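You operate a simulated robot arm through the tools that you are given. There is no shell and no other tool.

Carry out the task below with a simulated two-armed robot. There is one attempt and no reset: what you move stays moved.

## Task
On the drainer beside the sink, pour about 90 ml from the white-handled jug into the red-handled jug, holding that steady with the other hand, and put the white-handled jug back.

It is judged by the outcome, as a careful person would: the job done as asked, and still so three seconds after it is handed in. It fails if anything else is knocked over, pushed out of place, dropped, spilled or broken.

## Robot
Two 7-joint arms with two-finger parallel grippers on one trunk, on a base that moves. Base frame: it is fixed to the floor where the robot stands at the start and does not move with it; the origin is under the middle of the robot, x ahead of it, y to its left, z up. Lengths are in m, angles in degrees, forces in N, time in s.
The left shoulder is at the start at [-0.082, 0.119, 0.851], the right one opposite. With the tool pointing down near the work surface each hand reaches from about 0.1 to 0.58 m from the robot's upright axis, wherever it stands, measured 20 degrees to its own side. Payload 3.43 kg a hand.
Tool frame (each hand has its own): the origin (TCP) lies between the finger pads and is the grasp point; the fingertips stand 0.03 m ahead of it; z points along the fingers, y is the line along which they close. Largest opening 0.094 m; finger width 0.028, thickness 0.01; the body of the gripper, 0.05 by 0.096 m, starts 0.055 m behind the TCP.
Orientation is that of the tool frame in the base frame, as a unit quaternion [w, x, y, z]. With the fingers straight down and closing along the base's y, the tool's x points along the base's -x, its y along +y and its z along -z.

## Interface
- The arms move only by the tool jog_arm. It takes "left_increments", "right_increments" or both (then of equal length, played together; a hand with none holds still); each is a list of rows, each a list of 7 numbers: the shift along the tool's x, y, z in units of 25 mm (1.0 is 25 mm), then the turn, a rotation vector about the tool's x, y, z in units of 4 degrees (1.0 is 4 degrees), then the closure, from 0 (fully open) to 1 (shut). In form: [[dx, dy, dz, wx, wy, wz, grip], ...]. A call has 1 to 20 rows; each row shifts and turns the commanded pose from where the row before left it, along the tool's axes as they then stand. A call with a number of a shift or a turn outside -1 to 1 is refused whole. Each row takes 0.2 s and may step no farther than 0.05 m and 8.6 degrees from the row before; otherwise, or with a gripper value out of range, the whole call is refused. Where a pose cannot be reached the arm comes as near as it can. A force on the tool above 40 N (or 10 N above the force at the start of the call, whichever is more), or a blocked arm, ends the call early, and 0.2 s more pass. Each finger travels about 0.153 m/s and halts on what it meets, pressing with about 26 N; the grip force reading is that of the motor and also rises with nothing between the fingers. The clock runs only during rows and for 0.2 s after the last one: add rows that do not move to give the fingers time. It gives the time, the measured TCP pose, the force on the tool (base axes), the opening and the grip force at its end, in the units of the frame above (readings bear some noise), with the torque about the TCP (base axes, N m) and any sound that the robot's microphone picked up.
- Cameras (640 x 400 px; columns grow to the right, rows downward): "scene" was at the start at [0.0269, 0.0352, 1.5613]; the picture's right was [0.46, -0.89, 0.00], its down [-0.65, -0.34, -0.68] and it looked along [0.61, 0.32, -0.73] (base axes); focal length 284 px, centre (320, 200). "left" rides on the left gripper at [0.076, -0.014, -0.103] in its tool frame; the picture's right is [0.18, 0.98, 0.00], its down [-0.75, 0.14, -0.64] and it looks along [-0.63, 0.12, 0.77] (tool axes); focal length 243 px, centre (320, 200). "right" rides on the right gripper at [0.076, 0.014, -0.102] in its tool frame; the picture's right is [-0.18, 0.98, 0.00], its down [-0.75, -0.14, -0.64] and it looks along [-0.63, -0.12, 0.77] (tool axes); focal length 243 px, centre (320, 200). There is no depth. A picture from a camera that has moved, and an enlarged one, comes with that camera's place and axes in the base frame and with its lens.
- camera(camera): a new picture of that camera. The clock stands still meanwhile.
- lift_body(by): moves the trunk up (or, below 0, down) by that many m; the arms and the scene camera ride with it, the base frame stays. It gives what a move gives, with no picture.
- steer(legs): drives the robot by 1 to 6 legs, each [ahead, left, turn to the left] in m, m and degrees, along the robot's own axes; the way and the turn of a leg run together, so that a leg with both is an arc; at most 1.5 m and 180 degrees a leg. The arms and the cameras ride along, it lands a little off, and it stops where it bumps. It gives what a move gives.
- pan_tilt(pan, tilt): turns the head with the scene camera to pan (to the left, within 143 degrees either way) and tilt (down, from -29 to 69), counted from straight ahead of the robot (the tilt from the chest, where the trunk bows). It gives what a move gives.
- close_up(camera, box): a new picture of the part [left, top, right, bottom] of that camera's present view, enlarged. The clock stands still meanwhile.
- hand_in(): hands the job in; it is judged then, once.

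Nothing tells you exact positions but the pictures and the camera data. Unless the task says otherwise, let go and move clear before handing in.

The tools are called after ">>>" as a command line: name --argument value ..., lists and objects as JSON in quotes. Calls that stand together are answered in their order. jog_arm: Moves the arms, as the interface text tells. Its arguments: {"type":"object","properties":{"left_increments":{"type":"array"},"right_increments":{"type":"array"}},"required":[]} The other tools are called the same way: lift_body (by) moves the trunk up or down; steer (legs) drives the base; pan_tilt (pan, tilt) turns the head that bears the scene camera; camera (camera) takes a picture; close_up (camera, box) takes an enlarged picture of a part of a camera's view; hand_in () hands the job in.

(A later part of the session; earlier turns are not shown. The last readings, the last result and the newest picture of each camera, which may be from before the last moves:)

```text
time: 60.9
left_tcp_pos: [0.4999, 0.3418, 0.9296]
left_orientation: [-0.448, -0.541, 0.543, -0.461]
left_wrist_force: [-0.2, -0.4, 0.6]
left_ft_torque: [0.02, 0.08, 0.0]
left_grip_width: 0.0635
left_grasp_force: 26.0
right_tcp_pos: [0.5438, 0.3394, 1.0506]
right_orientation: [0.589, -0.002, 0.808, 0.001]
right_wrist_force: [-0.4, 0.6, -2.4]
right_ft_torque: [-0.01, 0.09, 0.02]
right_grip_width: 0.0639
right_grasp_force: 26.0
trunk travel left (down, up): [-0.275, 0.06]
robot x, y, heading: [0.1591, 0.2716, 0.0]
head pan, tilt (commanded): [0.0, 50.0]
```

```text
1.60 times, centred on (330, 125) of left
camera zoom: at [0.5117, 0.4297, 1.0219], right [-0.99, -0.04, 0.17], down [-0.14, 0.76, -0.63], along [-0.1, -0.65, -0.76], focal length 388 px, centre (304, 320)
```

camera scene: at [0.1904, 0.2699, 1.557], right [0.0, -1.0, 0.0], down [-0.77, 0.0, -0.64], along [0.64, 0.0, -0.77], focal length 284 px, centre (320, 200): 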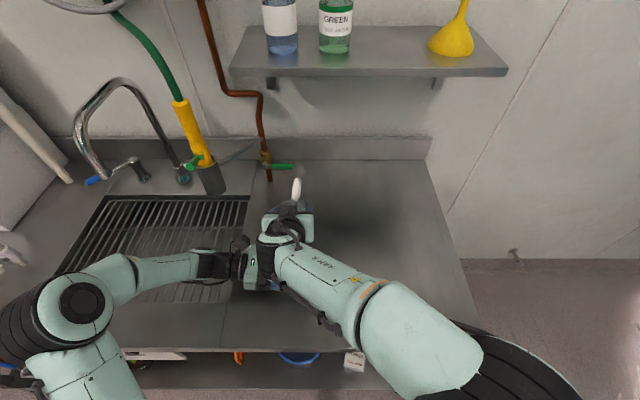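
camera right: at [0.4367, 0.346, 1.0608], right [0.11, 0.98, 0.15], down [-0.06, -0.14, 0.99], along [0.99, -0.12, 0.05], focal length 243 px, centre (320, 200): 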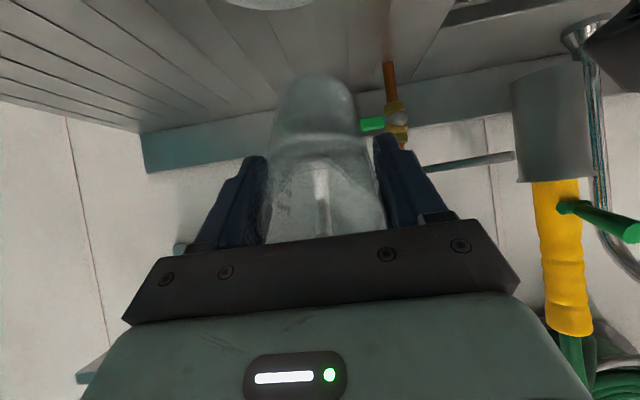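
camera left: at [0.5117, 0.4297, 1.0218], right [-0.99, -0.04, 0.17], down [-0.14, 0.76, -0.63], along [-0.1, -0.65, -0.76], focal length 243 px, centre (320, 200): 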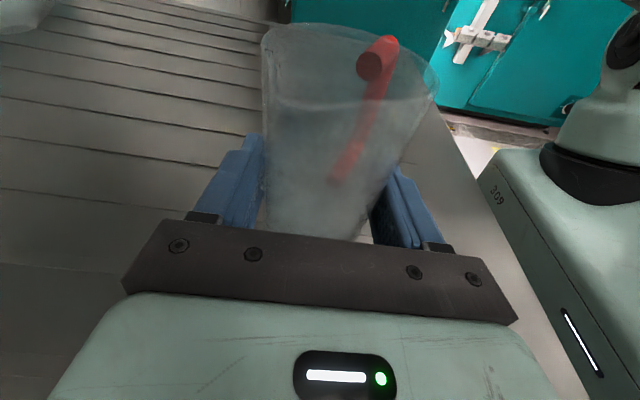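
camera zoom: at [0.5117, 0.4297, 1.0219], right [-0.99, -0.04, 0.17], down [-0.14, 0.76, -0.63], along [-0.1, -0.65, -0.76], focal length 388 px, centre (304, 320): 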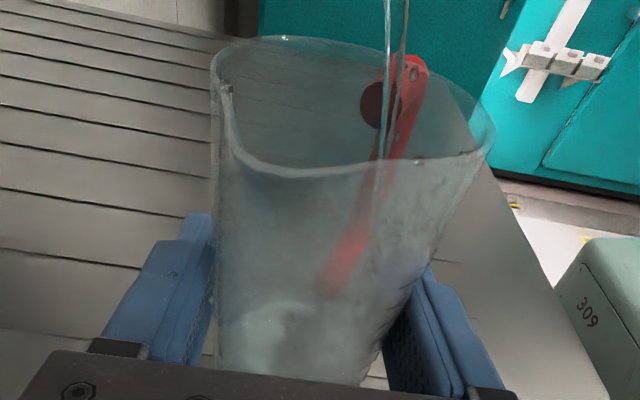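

The stream is strong and central (0.494, 0.344). I'll hold this angle while it runs down again, then check the level more carefully.

>>> jog_arm --right_increments '[[0, 0, 0, 0, 0, 0, 0.8], [0, 0, 0, 0, 0, 0, 0.8], [0, 0, 0, 0, 0, 0, 0.8]]'

>>> close_up --camera "left" --box '[250, 120, 420, 245]'

>>> camera --camera "left"

>>> close_up --camera "right" --box '[220, 0, 420, 250]'

>>> close_up --camera "scene" --box '[200, 180, 360, 320]'

```text
time: 61.7
left_tcp_pos: [0.4991, 0.3435, 0.9299]
left_orientation: [-0.448, -0.54, 0.542, -0.462]
left_wrist_force: [0.3, 0.3, 1.4]
left_ft_torque: [0.02, 0.0, -0.04]
left_grip_width: 0.0635
left_grasp_force: 25.4
right_tcp_pos: [0.5441, 0.3379, 1.0505]
right_orientation: [0.589, -0.001, 0.808, 0.001]
right_wrist_force: [-1.2, -0.3, -2.1]
right_ft_torque: [-0.02, 0.05, 0.03]
right_grip_width: 0.0637
right_grasp_force: 26.4
trunk travel left (down, up): [-0.275, 0.06]
robot x, y, heading: [0.1599, 0.2709, 0.2]
head pan, tilt (commanded): [0.0, 50.0]
```

```text
3.20 times, centred on (335, 182) of left
camera zoom: at [0.5117, 0.4297, 1.0218], right [-0.99, -0.04, 0.17], down [-0.14, 0.76, -0.63], along [-0.1, -0.65, -0.76], focal length 776 px, centre (272, 256)
```

zoom: 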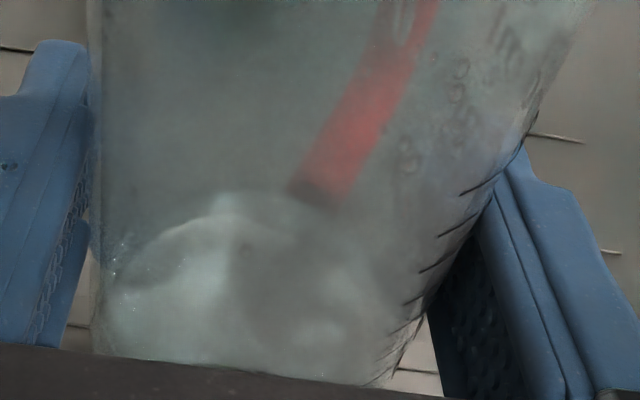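

```text
taken
camera left: at [0.5117, 0.4297, 1.0218], right [-0.99, -0.04, 0.17], down [-0.14, 0.76, -0.63], along [-0.1, -0.65, -0.76], focal length 243 px, centre (320, 200)
```

left: 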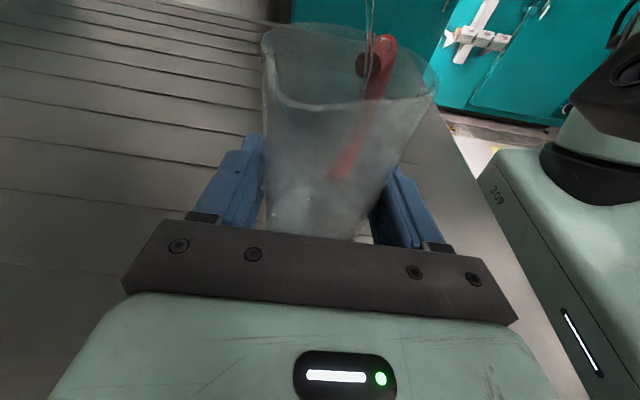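

```text
1.60 times, centred on (320, 125) of right
camera zoom: at [0.4216, 0.3521, 1.0108], right [0.05, 0.98, 0.18], down [-0.38, -0.14, 0.91], along [0.92, -0.12, 0.37], focal length 388 px, centre (320, 320)
```

zoom: 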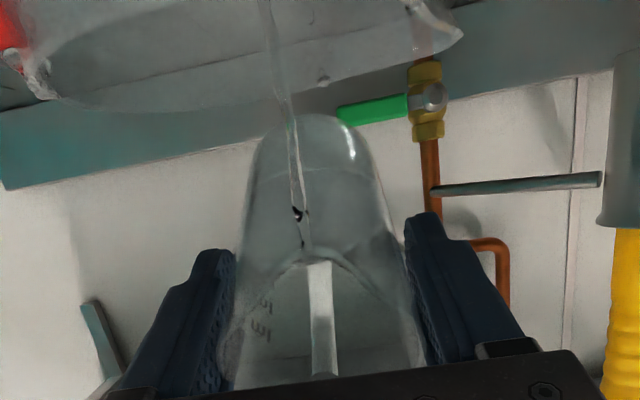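

```text
2.86 times, centred on (280, 250) of scene
camera zoom: at [0.1903, 0.2699, 1.557], right [0.0, -1.0, 0.0], down [-0.77, 0.0, -0.64], along [0.64, 0.0, -0.77], focal length 812 px, centre (434, 57)
```

zoom: 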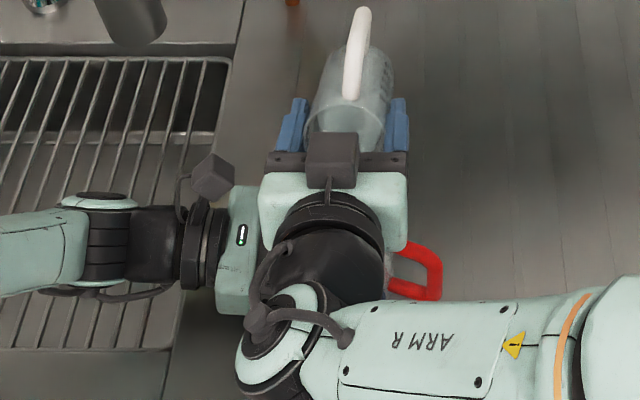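

I need a better volume reading before continuing. I'll zoom in on the white jug from above and on the red jug's tick marks.

>>> close_up --camera "scene" --box '[265, 175, 320, 235]'

>>> close_up --camera "left" --box '[255, 150, 345, 240]'

>>> close_up --camera "left" --box '[330, 140, 420, 240]'

>>> close_up --camera "right" --box '[260, 60, 400, 250]'

```text
6.67 times, centred on (292, 205) of scene
camera zoom: at [0.1903, 0.2699, 1.557], right [0.0, -1.0, 0.0], down [-0.77, 0.0, -0.64], along [0.64, 0.0, -0.77], focal length 1895 px, centre (503, 167)
```

zoom: 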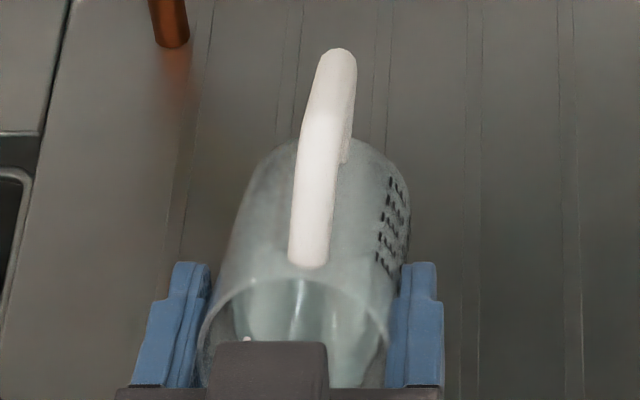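

```text
4.44 times, centred on (300, 195) of left
camera zoom: at [0.5117, 0.4297, 1.0218], right [-0.99, -0.04, 0.17], down [-0.14, 0.76, -0.63], along [-0.1, -0.65, -0.76], focal length 1078 px, centre (409, 222)
```

zoom: 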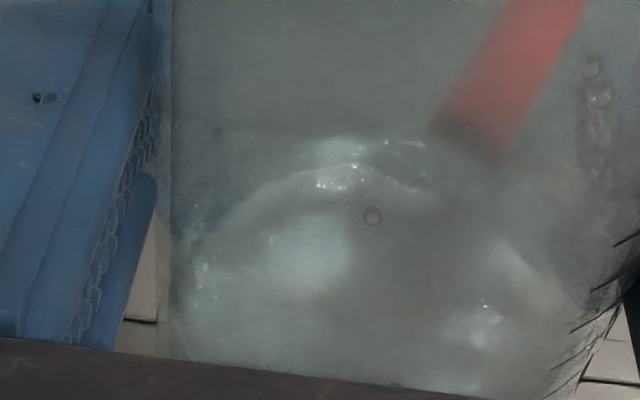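

```text
4.00 times, centred on (375, 190) of left
camera zoom: at [0.5117, 0.4297, 1.0218], right [-0.99, -0.04, 0.17], down [-0.14, 0.76, -0.63], along [-0.1, -0.65, -0.76], focal length 970 px, centre (100, 240)
```

zoom: 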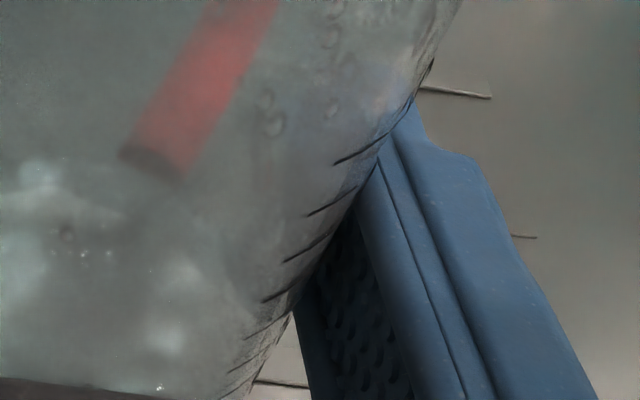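

```text
2.11 times, centred on (330, 155) of right
camera zoom: at [0.4216, 0.3521, 1.0108], right [0.05, 0.98, 0.18], down [-0.38, -0.14, 0.91], along [0.92, -0.12, 0.37], focal length 511 px, centre (299, 295)
```

zoom: 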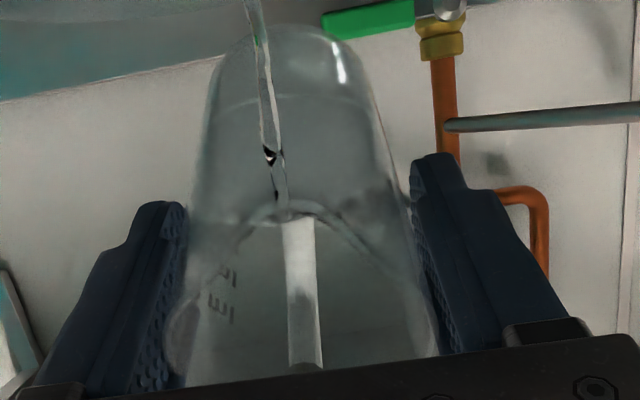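

From the surface height (about 19 mm deep) and jug geometry I estimate roughly 45–55 ml poured so far. I'll tip another 2° slowly and check again.

>>> jog_arm --right_increments '[[0, 0, 0, 0, -0.1, 0, 0.8], [0, 0, 0, 0, -0.13, 0, 0.8], [0, 0, 0, 0, -0.14, 0, 0.8], [0, 0, 0, 0, -0.13, 0, 0.8]]'

>>> close_up --camera "left" --box '[255, 150, 345, 240]'

>>> close_up --camera "right" --box '[220, 0, 420, 250]'

>>> close_up --camera "left" --box '[200, 0, 460, 250]'

```text
time: 62.7
left_tcp_pos: [0.4998, 0.343, 0.9296]
left_orientation: [-0.448, -0.541, 0.542, -0.462]
left_wrist_force: [-0.4, 0.2, 0.9]
left_ft_torque: [0.03, 0.07, 0.0]
left_grip_width: 0.0632
left_grasp_force: 25.7
right_tcp_pos: [0.5438, 0.3392, 1.0509]
right_orientation: [0.604, -0.001, 0.797, 0.001]
right_wrist_force: [0.3, -0.4, -2.2]
right_ft_torque: [0.02, 0.09, 0.0]
right_grip_width: 0.0638
right_grasp_force: 26.2
trunk travel left (down, up): [-0.275, 0.06]
robot x, y, heading: [0.1551, 0.2679, 0.1]
head pan, tilt (commanded): [0.0, 50.0]
```

```text
4.44 times, centred on (300, 195) of left
camera zoom: at [0.5117, 0.4297, 1.0218], right [-0.99, -0.04, 0.17], down [-0.14, 0.76, -0.63], along [-0.1, -0.65, -0.76], focal length 1078 px, centre (409, 222)
```

zoom: 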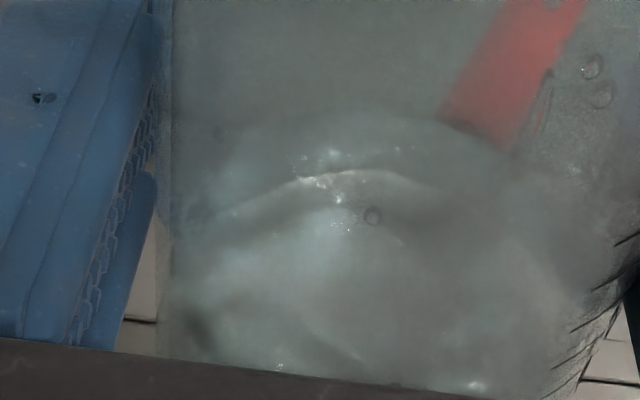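

```text
1.60 times, centred on (320, 125) of right
camera zoom: at [0.423, 0.3524, 1.006], right [0.05, 0.98, 0.18], down [-0.41, -0.14, 0.9], along [0.91, -0.12, 0.4], focal length 388 px, centre (320, 320)
```

zoom: 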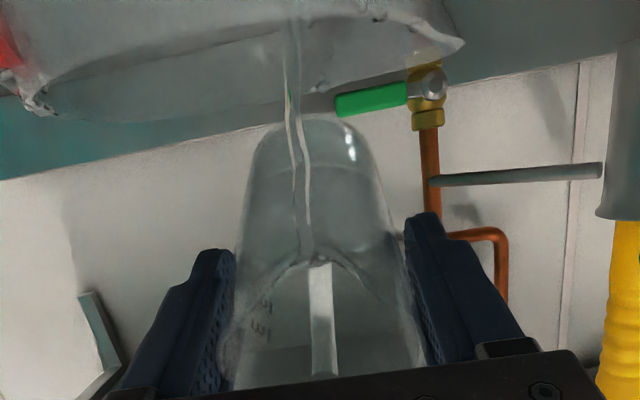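

```text
1.60 times, centred on (330, 125) of left
camera zoom: at [0.5117, 0.4297, 1.0218], right [-0.99, -0.04, 0.17], down [-0.14, 0.76, -0.63], along [-0.1, -0.65, -0.76], focal length 388 px, centre (304, 320)
```

zoom: 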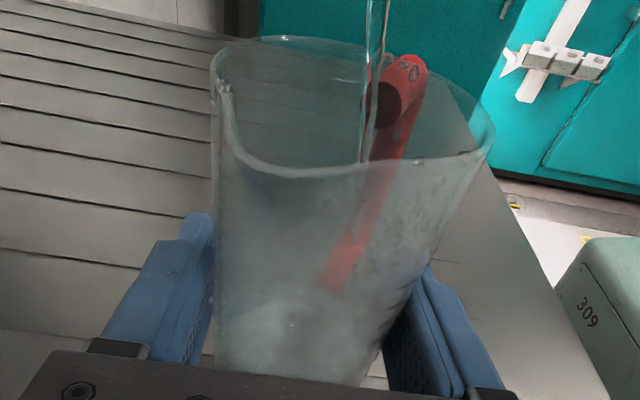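

The waterline has risen to about z 0.906, roughly 55–60 ml. The stream is central, so I'll hold this angle for a moment and re-read.

>>> jog_arm --right_increments '[[0, 0, 0, 0, 0, 0, 0.8], [0, 0, 0, 0, 0, 0, 0.8], [0, 0, 0, 0, 0, 0, 0.8]]'

>>> close_up --camera "left" --box '[255, 150, 345, 240]'

>>> close_up --camera "right" --box '[220, 0, 420, 250]'

>>> close_up --camera "left" --box '[330, 140, 420, 240]'

```text
time: 63.5
left_tcp_pos: [0.4986, 0.3417, 0.9291]
left_orientation: [-0.448, -0.541, 0.542, -0.461]
left_wrist_force: [0.3, 0.4, 0.3]
left_ft_torque: [0.02, 0.06, 0.0]
left_grip_width: 0.0633
left_grasp_force: 25.5
right_tcp_pos: [0.544, 0.3387, 1.0498]
right_orientation: [0.603, 0.0, 0.798, 0.0]
right_wrist_force: [-0.7, 0.9, -1.8]
right_ft_torque: [0.02, 0.09, 0.01]
right_grip_width: 0.0638
right_grasp_force: 25.8
trunk travel left (down, up): [-0.275, 0.06]
robot x, y, heading: [0.158, 0.2745, 0.2]
head pan, tilt (commanded): [0.0, 50.0]
```

```text
4.44 times, centred on (300, 195) of left
camera zoom: at [0.5117, 0.4297, 1.0219], right [-0.99, -0.04, 0.17], down [-0.14, 0.76, -0.63], along [-0.1, -0.65, -0.76], focal length 1078 px, centre (409, 222)
```

zoom: 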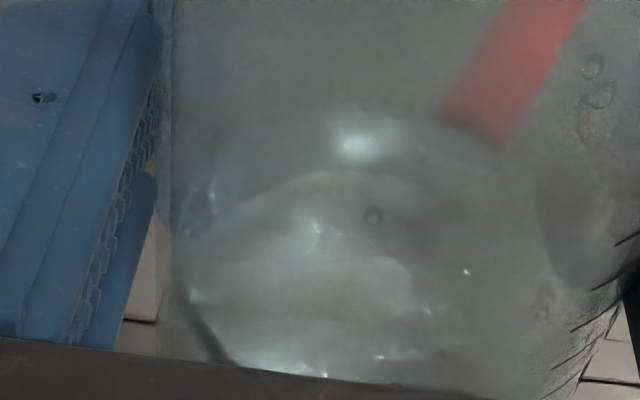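

```text
1.60 times, centred on (320, 125) of right
camera zoom: at [0.4228, 0.3524, 1.0059], right [0.05, 0.98, 0.18], down [-0.41, -0.14, 0.9], along [0.91, -0.12, 0.4], focal length 388 px, centre (320, 320)
```

zoom: 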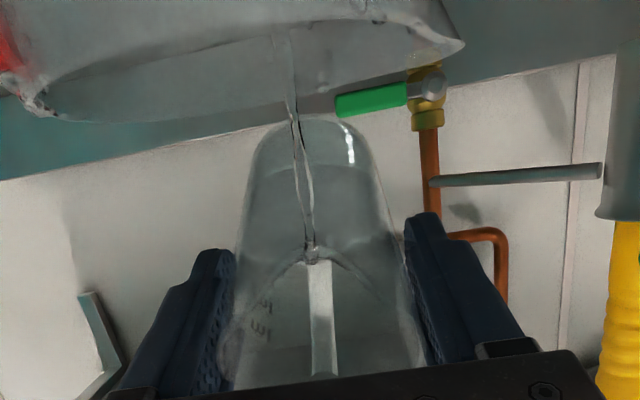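

```text
4.00 times, centred on (375, 190) of left
camera zoom: at [0.5117, 0.4297, 1.0219], right [-0.99, -0.04, 0.17], down [-0.14, 0.76, -0.63], along [-0.1, -0.65, -0.76], focal length 970 px, centre (100, 240)
```

zoom: 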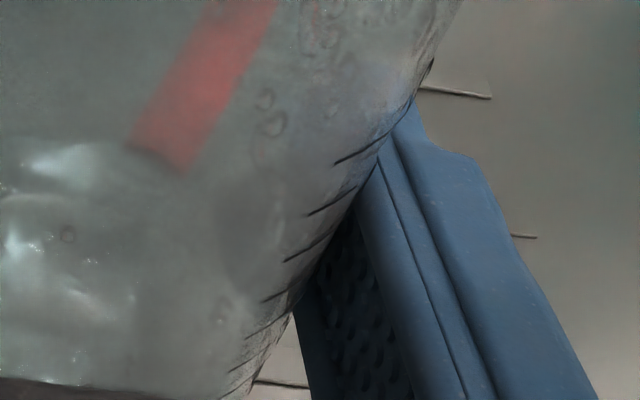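

About 58–65 ml by the waterline. I'll tip a further 1.5° and hold.

>>> jog_arm --right_increments '[[0, 0, 0, 0, -0.1, 0, 0.8], [0, 0, 0, 0, -0.14, 0, 0.8], [0, 0, 0, 0, -0.13, 0, 0.8], [0, 0, 0, 0, 0, 0, 0.8]]'

>>> close_up --camera "left" --box '[255, 150, 345, 240]'

>>> close_up --camera "left" --box '[200, 0, 460, 250]'

>>> close_up --camera "right" --box '[220, 0, 420, 250]'

```text
time: 64.5
left_tcp_pos: [0.4999, 0.3422, 0.9292]
left_orientation: [-0.448, -0.54, 0.542, -0.461]
left_wrist_force: [-0.4, -0.1, 0.1]
left_ft_torque: [-0.01, 0.04, 0.01]
left_grip_width: 0.0634
left_grasp_force: 26.4
right_tcp_pos: [0.5431, 0.3395, 1.0503]
right_orientation: [0.613, 0.0, 0.79, 0.001]
right_wrist_force: [-0.5, 0.5, -1.0]
right_ft_torque: [0.0, 0.08, 0.0]
right_grip_width: 0.0635
right_grasp_force: 26.5
trunk travel left (down, up): [-0.275, 0.06]
robot x, y, heading: [0.1585, 0.2727, 0.4]
head pan, tilt (commanded): [0.0, 50.0]
```

```text
4.44 times, centred on (300, 195) of left
camera zoom: at [0.5117, 0.4297, 1.0219], right [-0.99, -0.04, 0.17], down [-0.14, 0.76, -0.63], along [-0.1, -0.65, -0.76], focal length 1078 px, centre (409, 222)
```

zoom: 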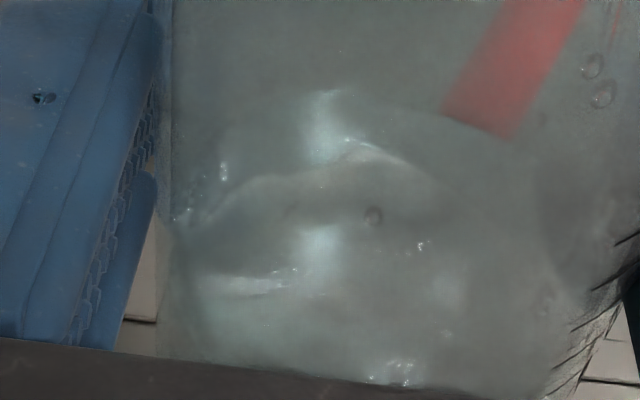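

```text
1.60 times, centred on (330, 125) of left
camera zoom: at [0.5117, 0.4297, 1.0219], right [-0.99, -0.04, 0.17], down [-0.14, 0.76, -0.63], along [-0.1, -0.65, -0.76], focal length 388 px, centre (304, 320)
```

zoom: 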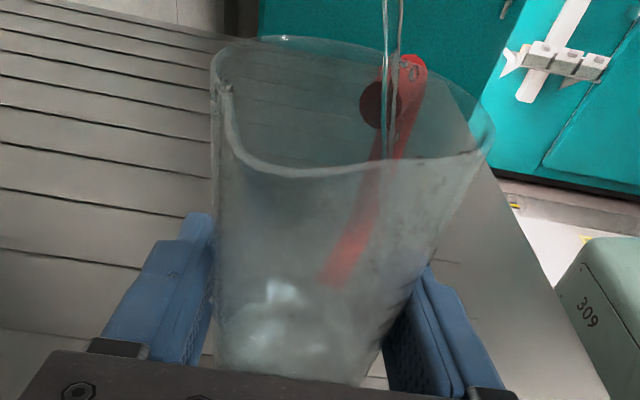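

```text
1.60 times, centred on (320, 125) of right
camera zoom: at [0.4242, 0.3524, 1.0032], right [0.04, 0.98, 0.18], down [-0.44, -0.14, 0.89], along [0.9, -0.12, 0.42], focal length 388 px, centre (320, 320)
```

zoom: 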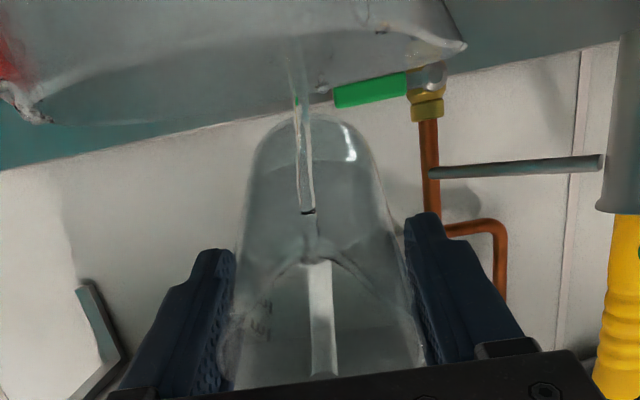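

Waterline now about z 0.910, roughly 66 ml. I'll add 2° more, slowly, and re-check.

>>> jog_arm --right_increments '[[0, 0, 0, 0, -0.1, 0, 0.8], [0, 0, 0, 0, -0.14, 0, 0.8], [0, 0, 0, 0, -0.14, 0, 0.8], [0, 0, 0, 0, -0.12, 0, 0.8], [0, 0, 0, 0, 0, 0, 0.8]]'

>>> close_up --camera "left" --box '[255, 150, 345, 240]'

>>> close_up --camera "left" --box '[200, 0, 460, 250]'

>>> close_up --camera "right" --box '[220, 0, 420, 250]'

```text
time: 65.7
left_tcp_pos: [0.4994, 0.3412, 0.9296]
left_orientation: [-0.448, -0.54, 0.542, -0.462]
left_wrist_force: [0.7, 0.8, 0.6]
left_ft_torque: [0.01, 0.0, -0.05]
left_grip_width: 0.0633
left_grasp_force: 25.8
right_tcp_pos: [0.5441, 0.3384, 1.0498]
right_orientation: [0.628, 0.0, 0.778, 0.0]
right_wrist_force: [0.5, -0.1, -1.4]
right_ft_torque: [-0.01, 0.07, -0.01]
right_grip_width: 0.0636
right_grasp_force: 26.7
trunk travel left (down, up): [-0.275, 0.06]
robot x, y, heading: [0.1565, 0.2722, -0.1]
head pan, tilt (commanded): [0.0, 50.0]
```

```text
4.44 times, centred on (300, 195) of left
camera zoom: at [0.5117, 0.4297, 1.0219], right [-0.99, -0.04, 0.17], down [-0.14, 0.76, -0.63], along [-0.1, -0.65, -0.76], focal length 1078 px, centre (409, 222)
```

zoom: 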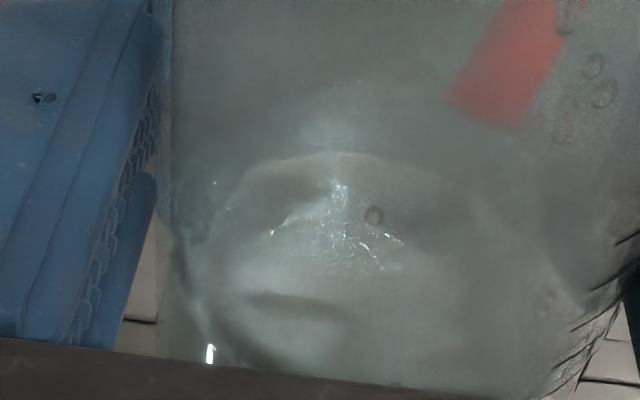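

```text
1.60 times, centred on (330, 125) of left
camera zoom: at [0.5117, 0.4297, 1.0219], right [-0.99, -0.04, 0.17], down [-0.14, 0.76, -0.63], along [-0.1, -0.65, -0.76], focal length 388 px, centre (304, 320)
```

zoom: 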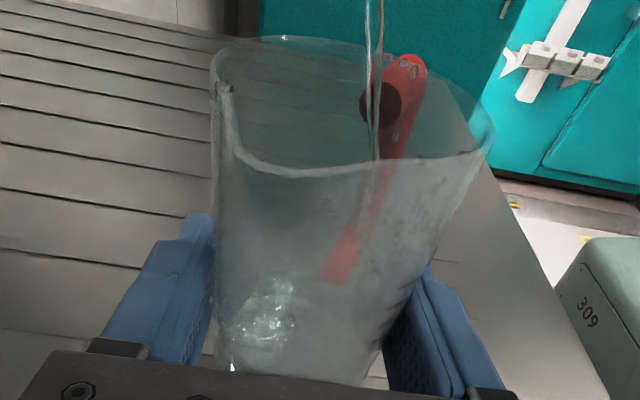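

```text
1.60 times, centred on (320, 125) of right
camera zoom: at [0.4259, 0.3524, 0.9988], right [0.04, 0.98, 0.18], down [-0.47, -0.14, 0.87], along [0.88, -0.12, 0.45], focal length 388 px, centre (320, 320)
```

zoom: 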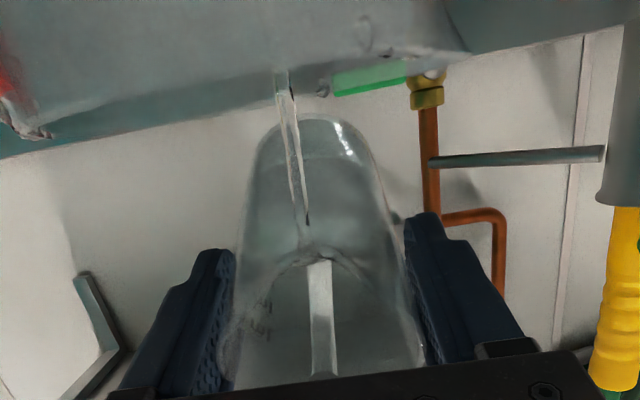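

About 71 ml by two waterline checks, and the stream is still running. I'll hold here and watch the level climb toward the 90 ml line.

>>> jog_arm --right_increments '[[0, 0, 0, 0, 0, 0, 0.8], [0, 0, 0, 0, 0, 0, 0.8], [0, 0, 0, 0, 0, 0, 0.8]]'

>>> close_up --camera "left" --box '[255, 150, 345, 240]'

>>> close_up --camera "right" --box '[220, 0, 420, 250]'

>>> close_up --camera "scene" --box '[265, 175, 320, 235]'

```text
time: 66.5
left_tcp_pos: [0.5002, 0.3414, 0.93]
left_orientation: [-0.448, -0.541, 0.542, -0.462]
left_wrist_force: [0.3, -0.3, 0.0]
left_ft_torque: [0.02, 0.09, -0.02]
left_grip_width: 0.0631
left_grasp_force: 26.6
right_tcp_pos: [0.5416, 0.3388, 1.0503]
right_orientation: [0.628, -0.001, 0.778, 0.001]
right_wrist_force: [-0.6, 1.1, -1.8]
right_ft_torque: [-0.01, 0.08, 0.01]
right_grip_width: 0.0637
right_grasp_force: 25.9
trunk travel left (down, up): [-0.275, 0.06]
robot x, y, heading: [0.1594, 0.2716, 0.2]
head pan, tilt (commanded): [0.0, 50.0]
```

```text
4.44 times, centred on (300, 195) of left
camera zoom: at [0.5117, 0.4297, 1.0219], right [-0.99, -0.04, 0.17], down [-0.14, 0.76, -0.63], along [-0.1, -0.65, -0.76], focal length 1078 px, centre (409, 222)
```

zoom: 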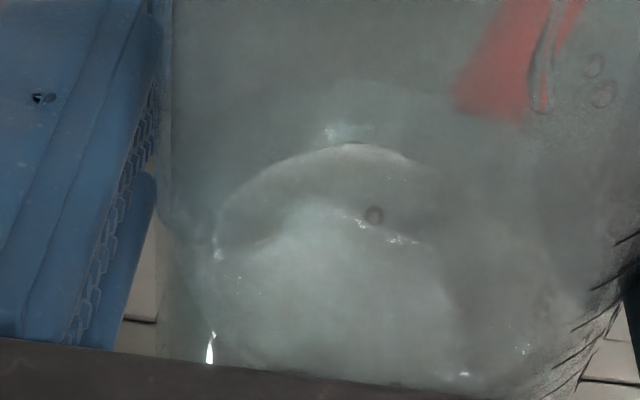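

```text
1.60 times, centred on (320, 125) of right
camera zoom: at [0.4259, 0.3525, 0.999], right [0.04, 0.98, 0.18], down [-0.47, -0.14, 0.87], along [0.88, -0.12, 0.45], focal length 388 px, centre (320, 320)
```

zoom: 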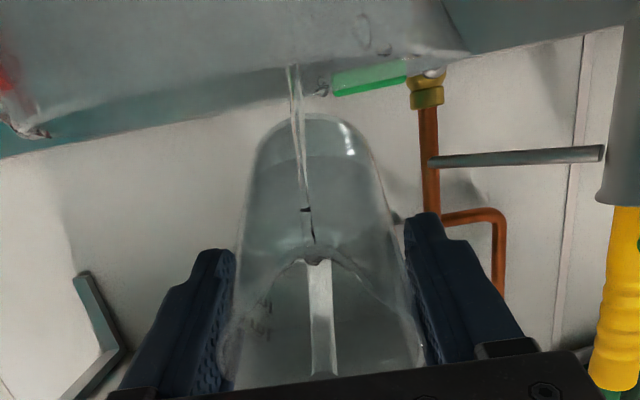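

```text
6.67 times, centred on (292, 205) of scene
camera zoom: at [0.1903, 0.2699, 1.557], right [0.0, -1.0, 0.0], down [-0.77, 0.0, -0.64], along [0.64, 0.0, -0.77], focal length 1895 px, centre (503, 167)
```

zoom: 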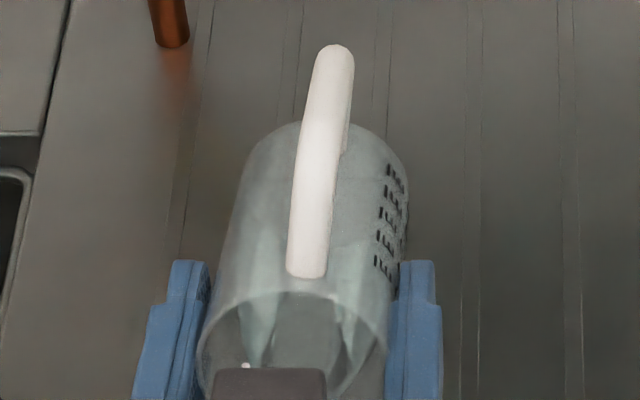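

About 73–74 ml now and the flow is thin. I'll add 1.5° more and hold.

>>> jog_arm --right_increments '[[0, 0, 0, 0, -0.12, 0, 0.8], [0, 0, 0, 0, -0.14, 0, 0.8], [0, 0, 0, 0, -0.12, 0, 0.8], [0, 0, 0, 0, 0, 0, 0.8], [0, 0, 0, 0, 0, 0, 0.8]]'

>>> close_up --camera "left" --box '[255, 150, 345, 240]'

>>> close_up --camera "left" --box '[200, 0, 460, 250]'

>>> close_up --camera "right" --box '[220, 0, 420, 250]'

```text
time: 67.7
left_tcp_pos: [0.4999, 0.3415, 0.9294]
left_orientation: [-0.448, -0.541, 0.542, -0.462]
left_wrist_force: [0.6, -0.2, 0.5]
left_ft_torque: [0.05, 0.1, -0.04]
left_grip_width: 0.0634
left_grasp_force: 26.0
right_tcp_pos: [0.5437, 0.3386, 1.05]
right_orientation: [0.637, -0.001, 0.771, 0.001]
right_wrist_force: [-0.6, 0.5, -0.6]
right_ft_torque: [-0.02, 0.06, 0.04]
right_grip_width: 0.0637
right_grasp_force: 26.6
trunk travel left (down, up): [-0.275, 0.06]
robot x, y, heading: [0.1571, 0.2707, 0.2]
head pan, tilt (commanded): [0.0, 50.0]
```

```text
4.44 times, centred on (300, 195) of left
camera zoom: at [0.5117, 0.4297, 1.0219], right [-0.99, -0.04, 0.17], down [-0.14, 0.76, -0.63], along [-0.1, -0.65, -0.76], focal length 1078 px, centre (409, 222)
```

zoom: 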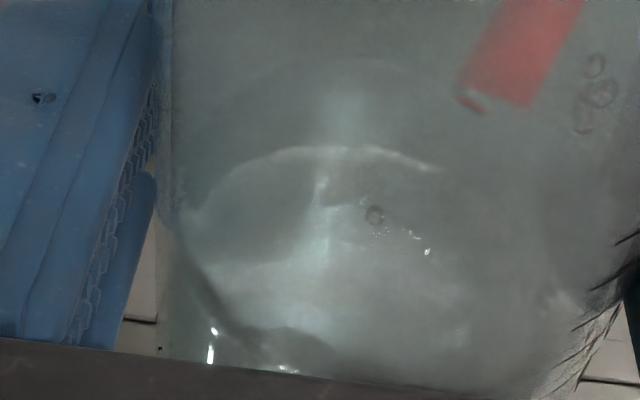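

```text
1.60 times, centred on (330, 125) of left
camera zoom: at [0.5117, 0.4297, 1.0219], right [-0.99, -0.04, 0.17], down [-0.14, 0.76, -0.63], along [-0.1, -0.65, -0.76], focal length 388 px, centre (304, 320)
```

zoom: 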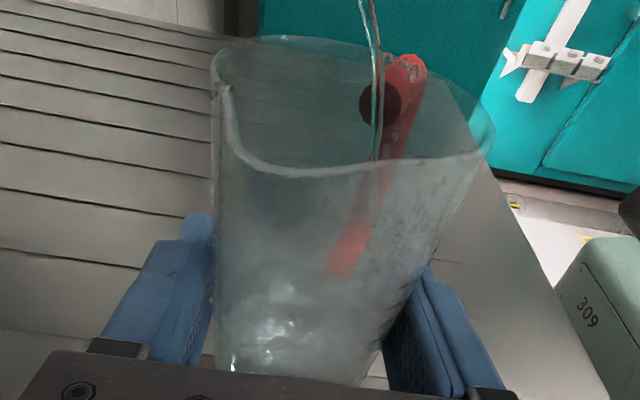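

```text
1.60 times, centred on (320, 125) of right
camera zoom: at [0.4275, 0.3522, 0.9961], right [0.03, 0.98, 0.18], down [-0.49, -0.14, 0.86], along [0.87, -0.12, 0.48], focal length 388 px, centre (320, 320)
```

zoom: 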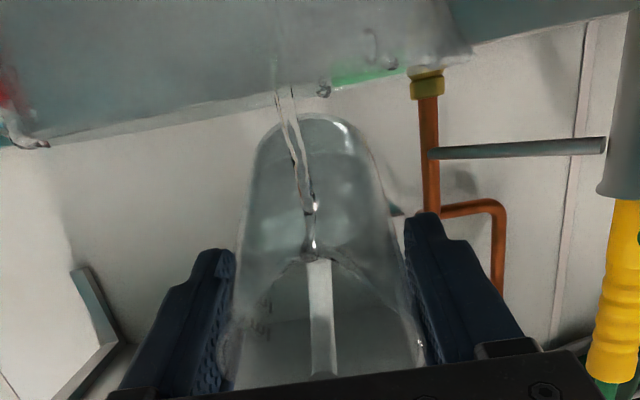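

About 79 ml now. One more small step of 0.8° with a hold should bring it close to 88 ml.

>>> jog_arm --right_increments '[[0, 0, 0, 0, -0.1, 0, 0.8], [0, 0, 0, 0, -0.1, 0, 0.8], [0, 0, 0, 0, 0, 0, 0.8], [0, 0, 0, 0, 0, 0, 0.8]]'

>>> close_up --camera "left" --box '[255, 150, 345, 240]'

>>> close_up --camera "right" --box '[220, 0, 420, 250]'

```text
time: 68.7
left_tcp_pos: [0.4995, 0.3415, 0.9288]
left_orientation: [-0.448, -0.54, 0.542, -0.461]
left_wrist_force: [-0.4, -0.3, 0.2]
left_ft_torque: [0.01, 0.02, -0.01]
left_grip_width: 0.0636
left_grasp_force: 26.4
right_tcp_pos: [0.5428, 0.3392, 1.0504]
right_orientation: [0.643, -0.001, 0.766, 0.001]
right_wrist_force: [-0.4, 0.5, -1.1]
right_ft_torque: [-0.02, 0.03, 0.0]
right_grip_width: 0.0637
right_grasp_force: 26.1
trunk travel left (down, up): [-0.275, 0.06]
robot x, y, heading: [0.1569, 0.2714, 0.1]
head pan, tilt (commanded): [0.0, 50.0]
```

```text
4.44 times, centred on (300, 195) of left
camera zoom: at [0.5117, 0.4297, 1.0219], right [-0.99, -0.04, 0.17], down [-0.14, 0.76, -0.63], along [-0.1, -0.65, -0.76], focal length 1078 px, centre (409, 222)
```

zoom: 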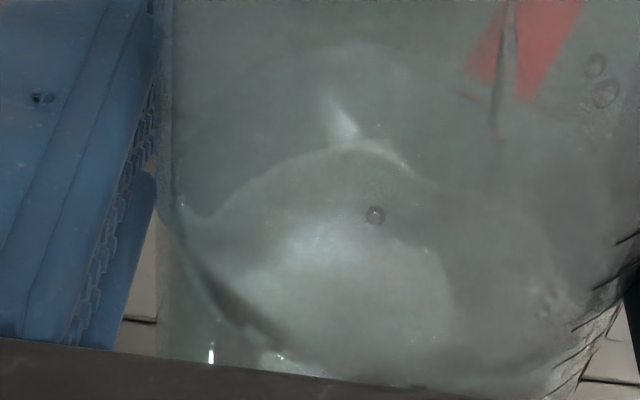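

```text
1.60 times, centred on (320, 125) of right
camera zoom: at [0.4283, 0.3519, 0.9942], right [0.03, 0.98, 0.18], down [-0.5, -0.14, 0.85], along [0.86, -0.12, 0.49], focal length 388 px, centre (320, 320)
```

zoom: 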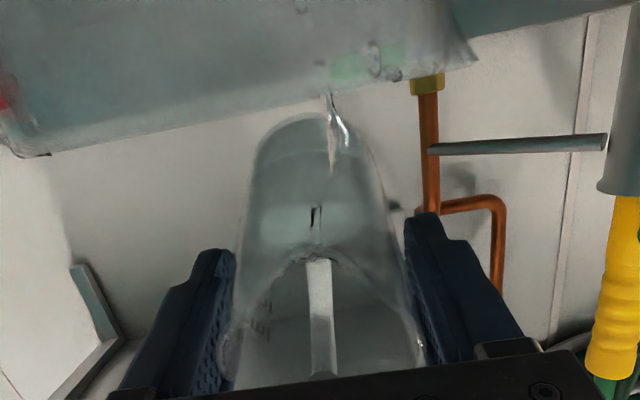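

By the tick marks (80 ml near z 0.915, 100 ml near 0.9225) the level at z 0.9175 means about 87 ml, with a little more in flight. I'll stop now by tipping the white jug back 20° over the mouth and waiting for the last drips.

>>> jog_arm --right_increments '[[0, 0, 0, 0, 0.6, 0, 0.8], [0, 0, 0, 0, 0.9, 0, 0.8], [0, 0, 0, 0, 0.9, 0, 0.8], [0, 0, 0, 0, 0.9, 0, 0.8], [0, 0, 0, 0, 0.9, 0, 0.8], [0, 0, 0, 0, 0.6, 0, 0.8], [0, 0, 0, 0, 0, 0, 0.8], [0, 0, 0, 0, 0, 0, 0.8]]'

>>> close_up --camera "left" --box '[255, 150, 345, 240]'

>>> close_up --camera "left" --box '[200, 0, 460, 250]'

>>> close_up --camera "right" --box '[220, 0, 420, 250]'

```text
time: 70.5
left_tcp_pos: [0.5003, 0.3427, 0.9296]
left_orientation: [-0.447, -0.541, 0.542, -0.462]
left_wrist_force: [0.3, 0.6, 0.8]
left_ft_torque: [0.03, 0.07, -0.03]
left_grip_width: 0.0633
left_grasp_force: 26.0
right_tcp_pos: [0.5439, 0.3383, 1.0503]
right_orientation: [0.506, -0.001, 0.863, 0.0]
right_wrist_force: [-0.9, -0.3, -0.9]
right_ft_torque: [-0.01, 0.02, -0.02]
right_grip_width: 0.0636
right_grasp_force: 25.7
trunk travel left (down, up): [-0.275, 0.06]
robot x, y, heading: [0.156, 0.2695, 0.2]
head pan, tilt (commanded): [0.0, 50.0]
```

```text
4.44 times, centred on (300, 195) of left
camera zoom: at [0.5117, 0.4297, 1.0219], right [-0.99, -0.04, 0.17], down [-0.14, 0.76, -0.63], along [-0.1, -0.65, -0.76], focal length 1078 px, centre (409, 222)
```

zoom: 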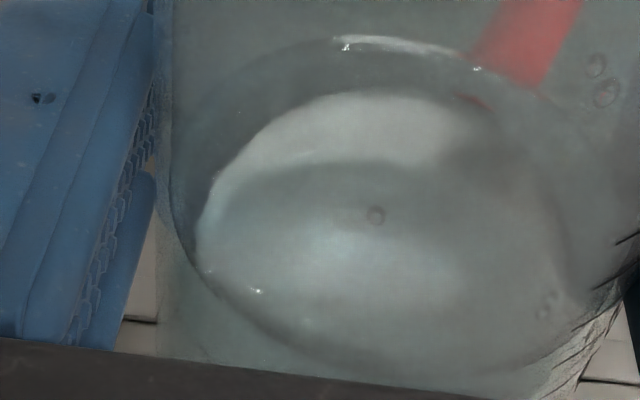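

```text
1.60 times, centred on (330, 125) of left
camera zoom: at [0.5117, 0.4297, 1.0219], right [-0.99, -0.04, 0.17], down [-0.14, 0.76, -0.63], along [-0.1, -0.65, -0.76], focal length 388 px, centre (304, 320)
```

zoom: 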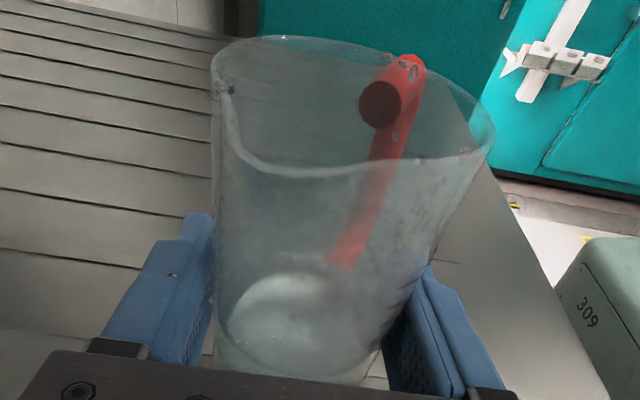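

```text
1.60 times, centred on (320, 125) of right
camera zoom: at [0.4159, 0.3518, 1.0353], right [0.09, 0.98, 0.16], down [-0.19, -0.14, 0.97], along [0.98, -0.12, 0.18], focal length 388 px, centre (320, 320)
```

zoom: 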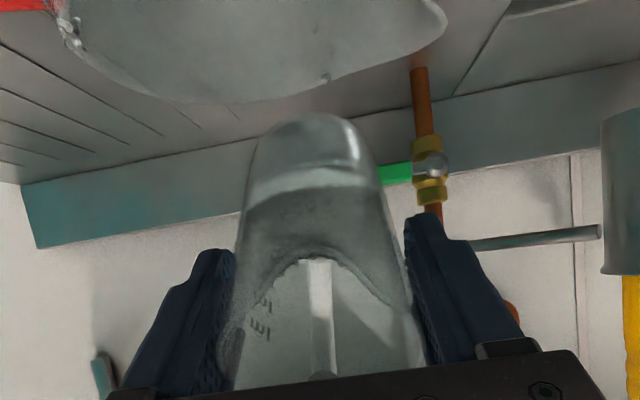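

Pouring has stopped and the surface is calm at z about 0.9205, i.e. roughly 90–93 ml. I'll bring the white jug further upright while rising 30 mm over the mouth, so any last drip still falls inside.

>>> jog_arm --right_increments '[[-0.088, 0, -0.082, 0, 0.5, 0, 0.8], [-0.088, 0, -0.082, 0, 0.7, 0, 0.8], [-0.088, 0, -0.082, 0, 0.75, 0, 0.8], [-0.088, 0, -0.082, 0, 0.75, 0, 0.8], [-0.088, 0, -0.082, 0, 0.75, 0, 0.8], [-0.088, 0, -0.082, 0, 0.75, 0, 0.8], [-0.088, 0, -0.082, 0, 0.75, 0, 0.8], [-0.088, 0, -0.082, 0, 0.75, 0, 0.8], [-0.088, 0, -0.082, 0, 0.7, 0, 0.8], [-0.088, 0, -0.082, 0, 0.5, 0, 0.8], [0, 0, 0, 0, 0, 0, 0.8], [0, 0, 0, 0, 0, 0, 0.8]]'

>>> camera --camera "right"

>>> camera --camera "left"

>>> camera --camera "scene"

```text
time: 73.1
left_tcp_pos: [0.5005, 0.3426, 0.93]
left_orientation: [0.447, 0.542, -0.541, 0.463]
left_wrist_force: [-1.3, 0.5, 1.5]
left_ft_torque: [0.04, 0.07, -0.01]
left_grip_width: 0.0633
left_grasp_force: 25.8
right_tcp_pos: [0.5427, 0.3378, 1.0795]
right_orientation: [0.285, -0.001, 0.958, 0.0]
right_wrist_force: [-0.5, 0.3, -1.2]
right_ft_torque: [-0.01, 0.07, 0.0]
right_grip_width: 0.0633
right_grasp_force: 26.3
trunk travel left (down, up): [-0.275, 0.06]
robot x, y, heading: [0.1591, 0.2688, 0.2]
head pan, tilt (commanded): [0.0, 50.0]
```

```text
taken
camera right: at [0.4213, 0.3523, 1.1259], right [0.15, 0.98, 0.1], down [0.28, -0.14, 0.95], along [0.95, -0.12, -0.3], focal length 243 px, centre (320, 200)
```

right: 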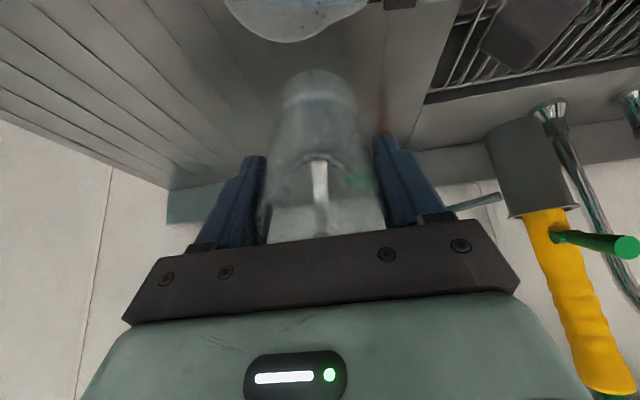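

```text
taken
camera left: at [0.5117, 0.4297, 1.0219], right [-0.99, -0.04, 0.17], down [-0.14, 0.76, -0.63], along [-0.1, -0.65, -0.76], focal length 243 px, centre (320, 200)
```

left: 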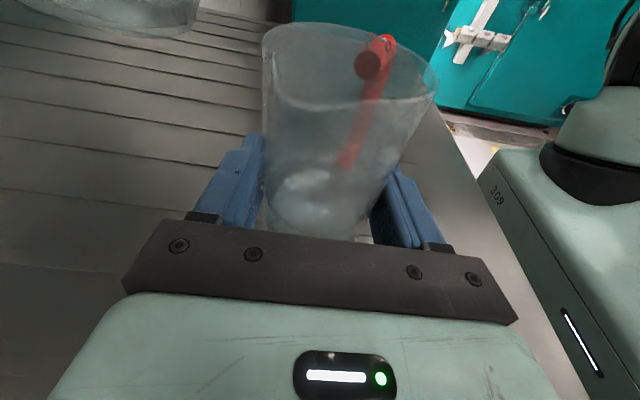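

```text
taken
camera scene: at [0.1902, 0.2699, 1.557], right [0.0, -1.0, 0.0], down [-0.77, 0.0, -0.64], along [0.64, 0.0, -0.77], focal length 284 px, centre (320, 200)
```

scene: 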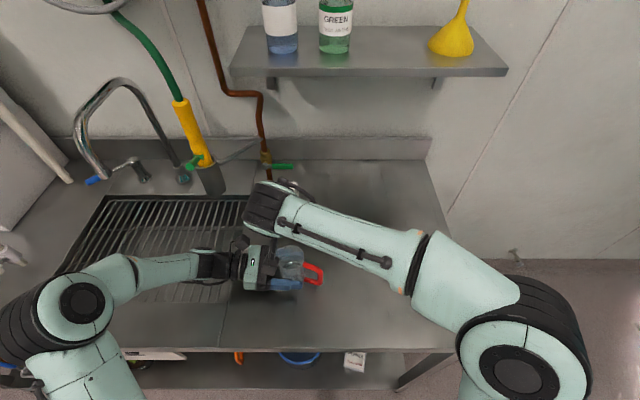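

No drips fell outside. From the scene camera the red jug is visible again, so I'll zoom in to cross-check its level against the marks.

>>> close_up --camera "scene" --box '[265, 235, 330, 300]'

>>> close_up --camera "left" --box '[255, 150, 345, 240]'

>>> close_up --camera "left" --box '[330, 140, 420, 240]'

>>> close_up --camera "right" --box '[220, 0, 420, 250]'

```text
6.15 times, centred on (298, 268) of scene
camera zoom: at [0.1902, 0.2699, 1.557], right [0.0, -1.0, 0.0], down [-0.77, 0.0, -0.64], along [0.64, 0.0, -0.77], focal length 1749 px, centre (458, -215)
```

zoom: 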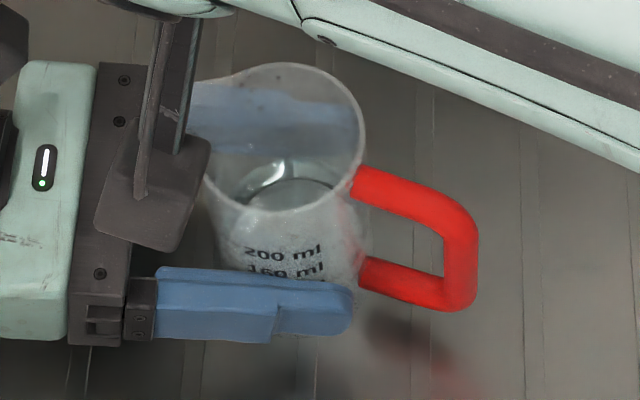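

```text
4.44 times, centred on (300, 195) of left
camera zoom: at [0.5117, 0.4297, 1.0219], right [-0.99, -0.04, 0.17], down [-0.14, 0.76, -0.63], along [-0.1, -0.65, -0.76], focal length 1078 px, centre (409, 222)
```

zoom: 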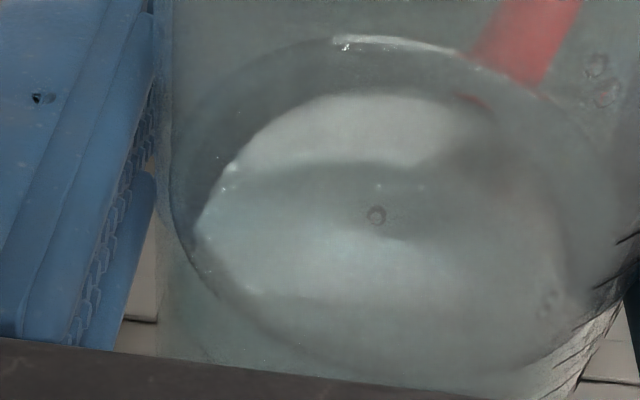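

```text
4.00 times, centred on (375, 190) of left
camera zoom: at [0.5117, 0.4297, 1.0219], right [-0.99, -0.04, 0.17], down [-0.14, 0.76, -0.63], along [-0.1, -0.65, -0.76], focal length 970 px, centre (100, 240)
```

zoom: 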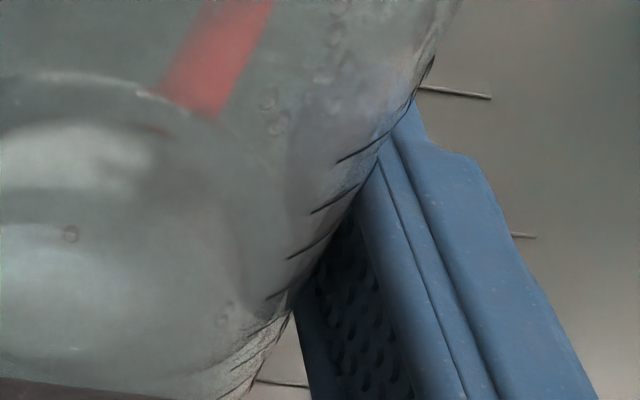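

```text
1.60 times, centred on (320, 125) of right
camera zoom: at [0.4213, 0.3523, 1.1259], right [0.15, 0.98, 0.1], down [0.28, -0.14, 0.95], along [0.95, -0.12, -0.3], focal length 388 px, centre (320, 320)
```

zoom: 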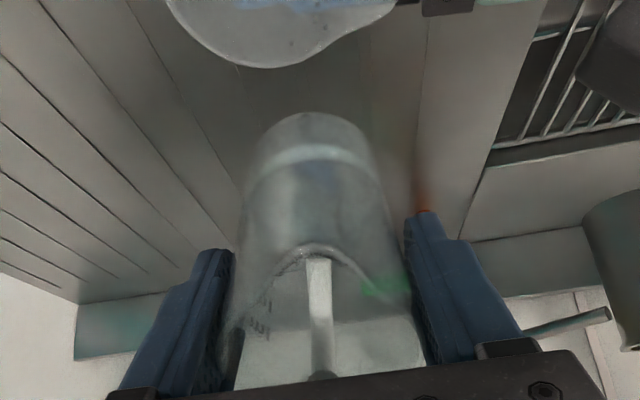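

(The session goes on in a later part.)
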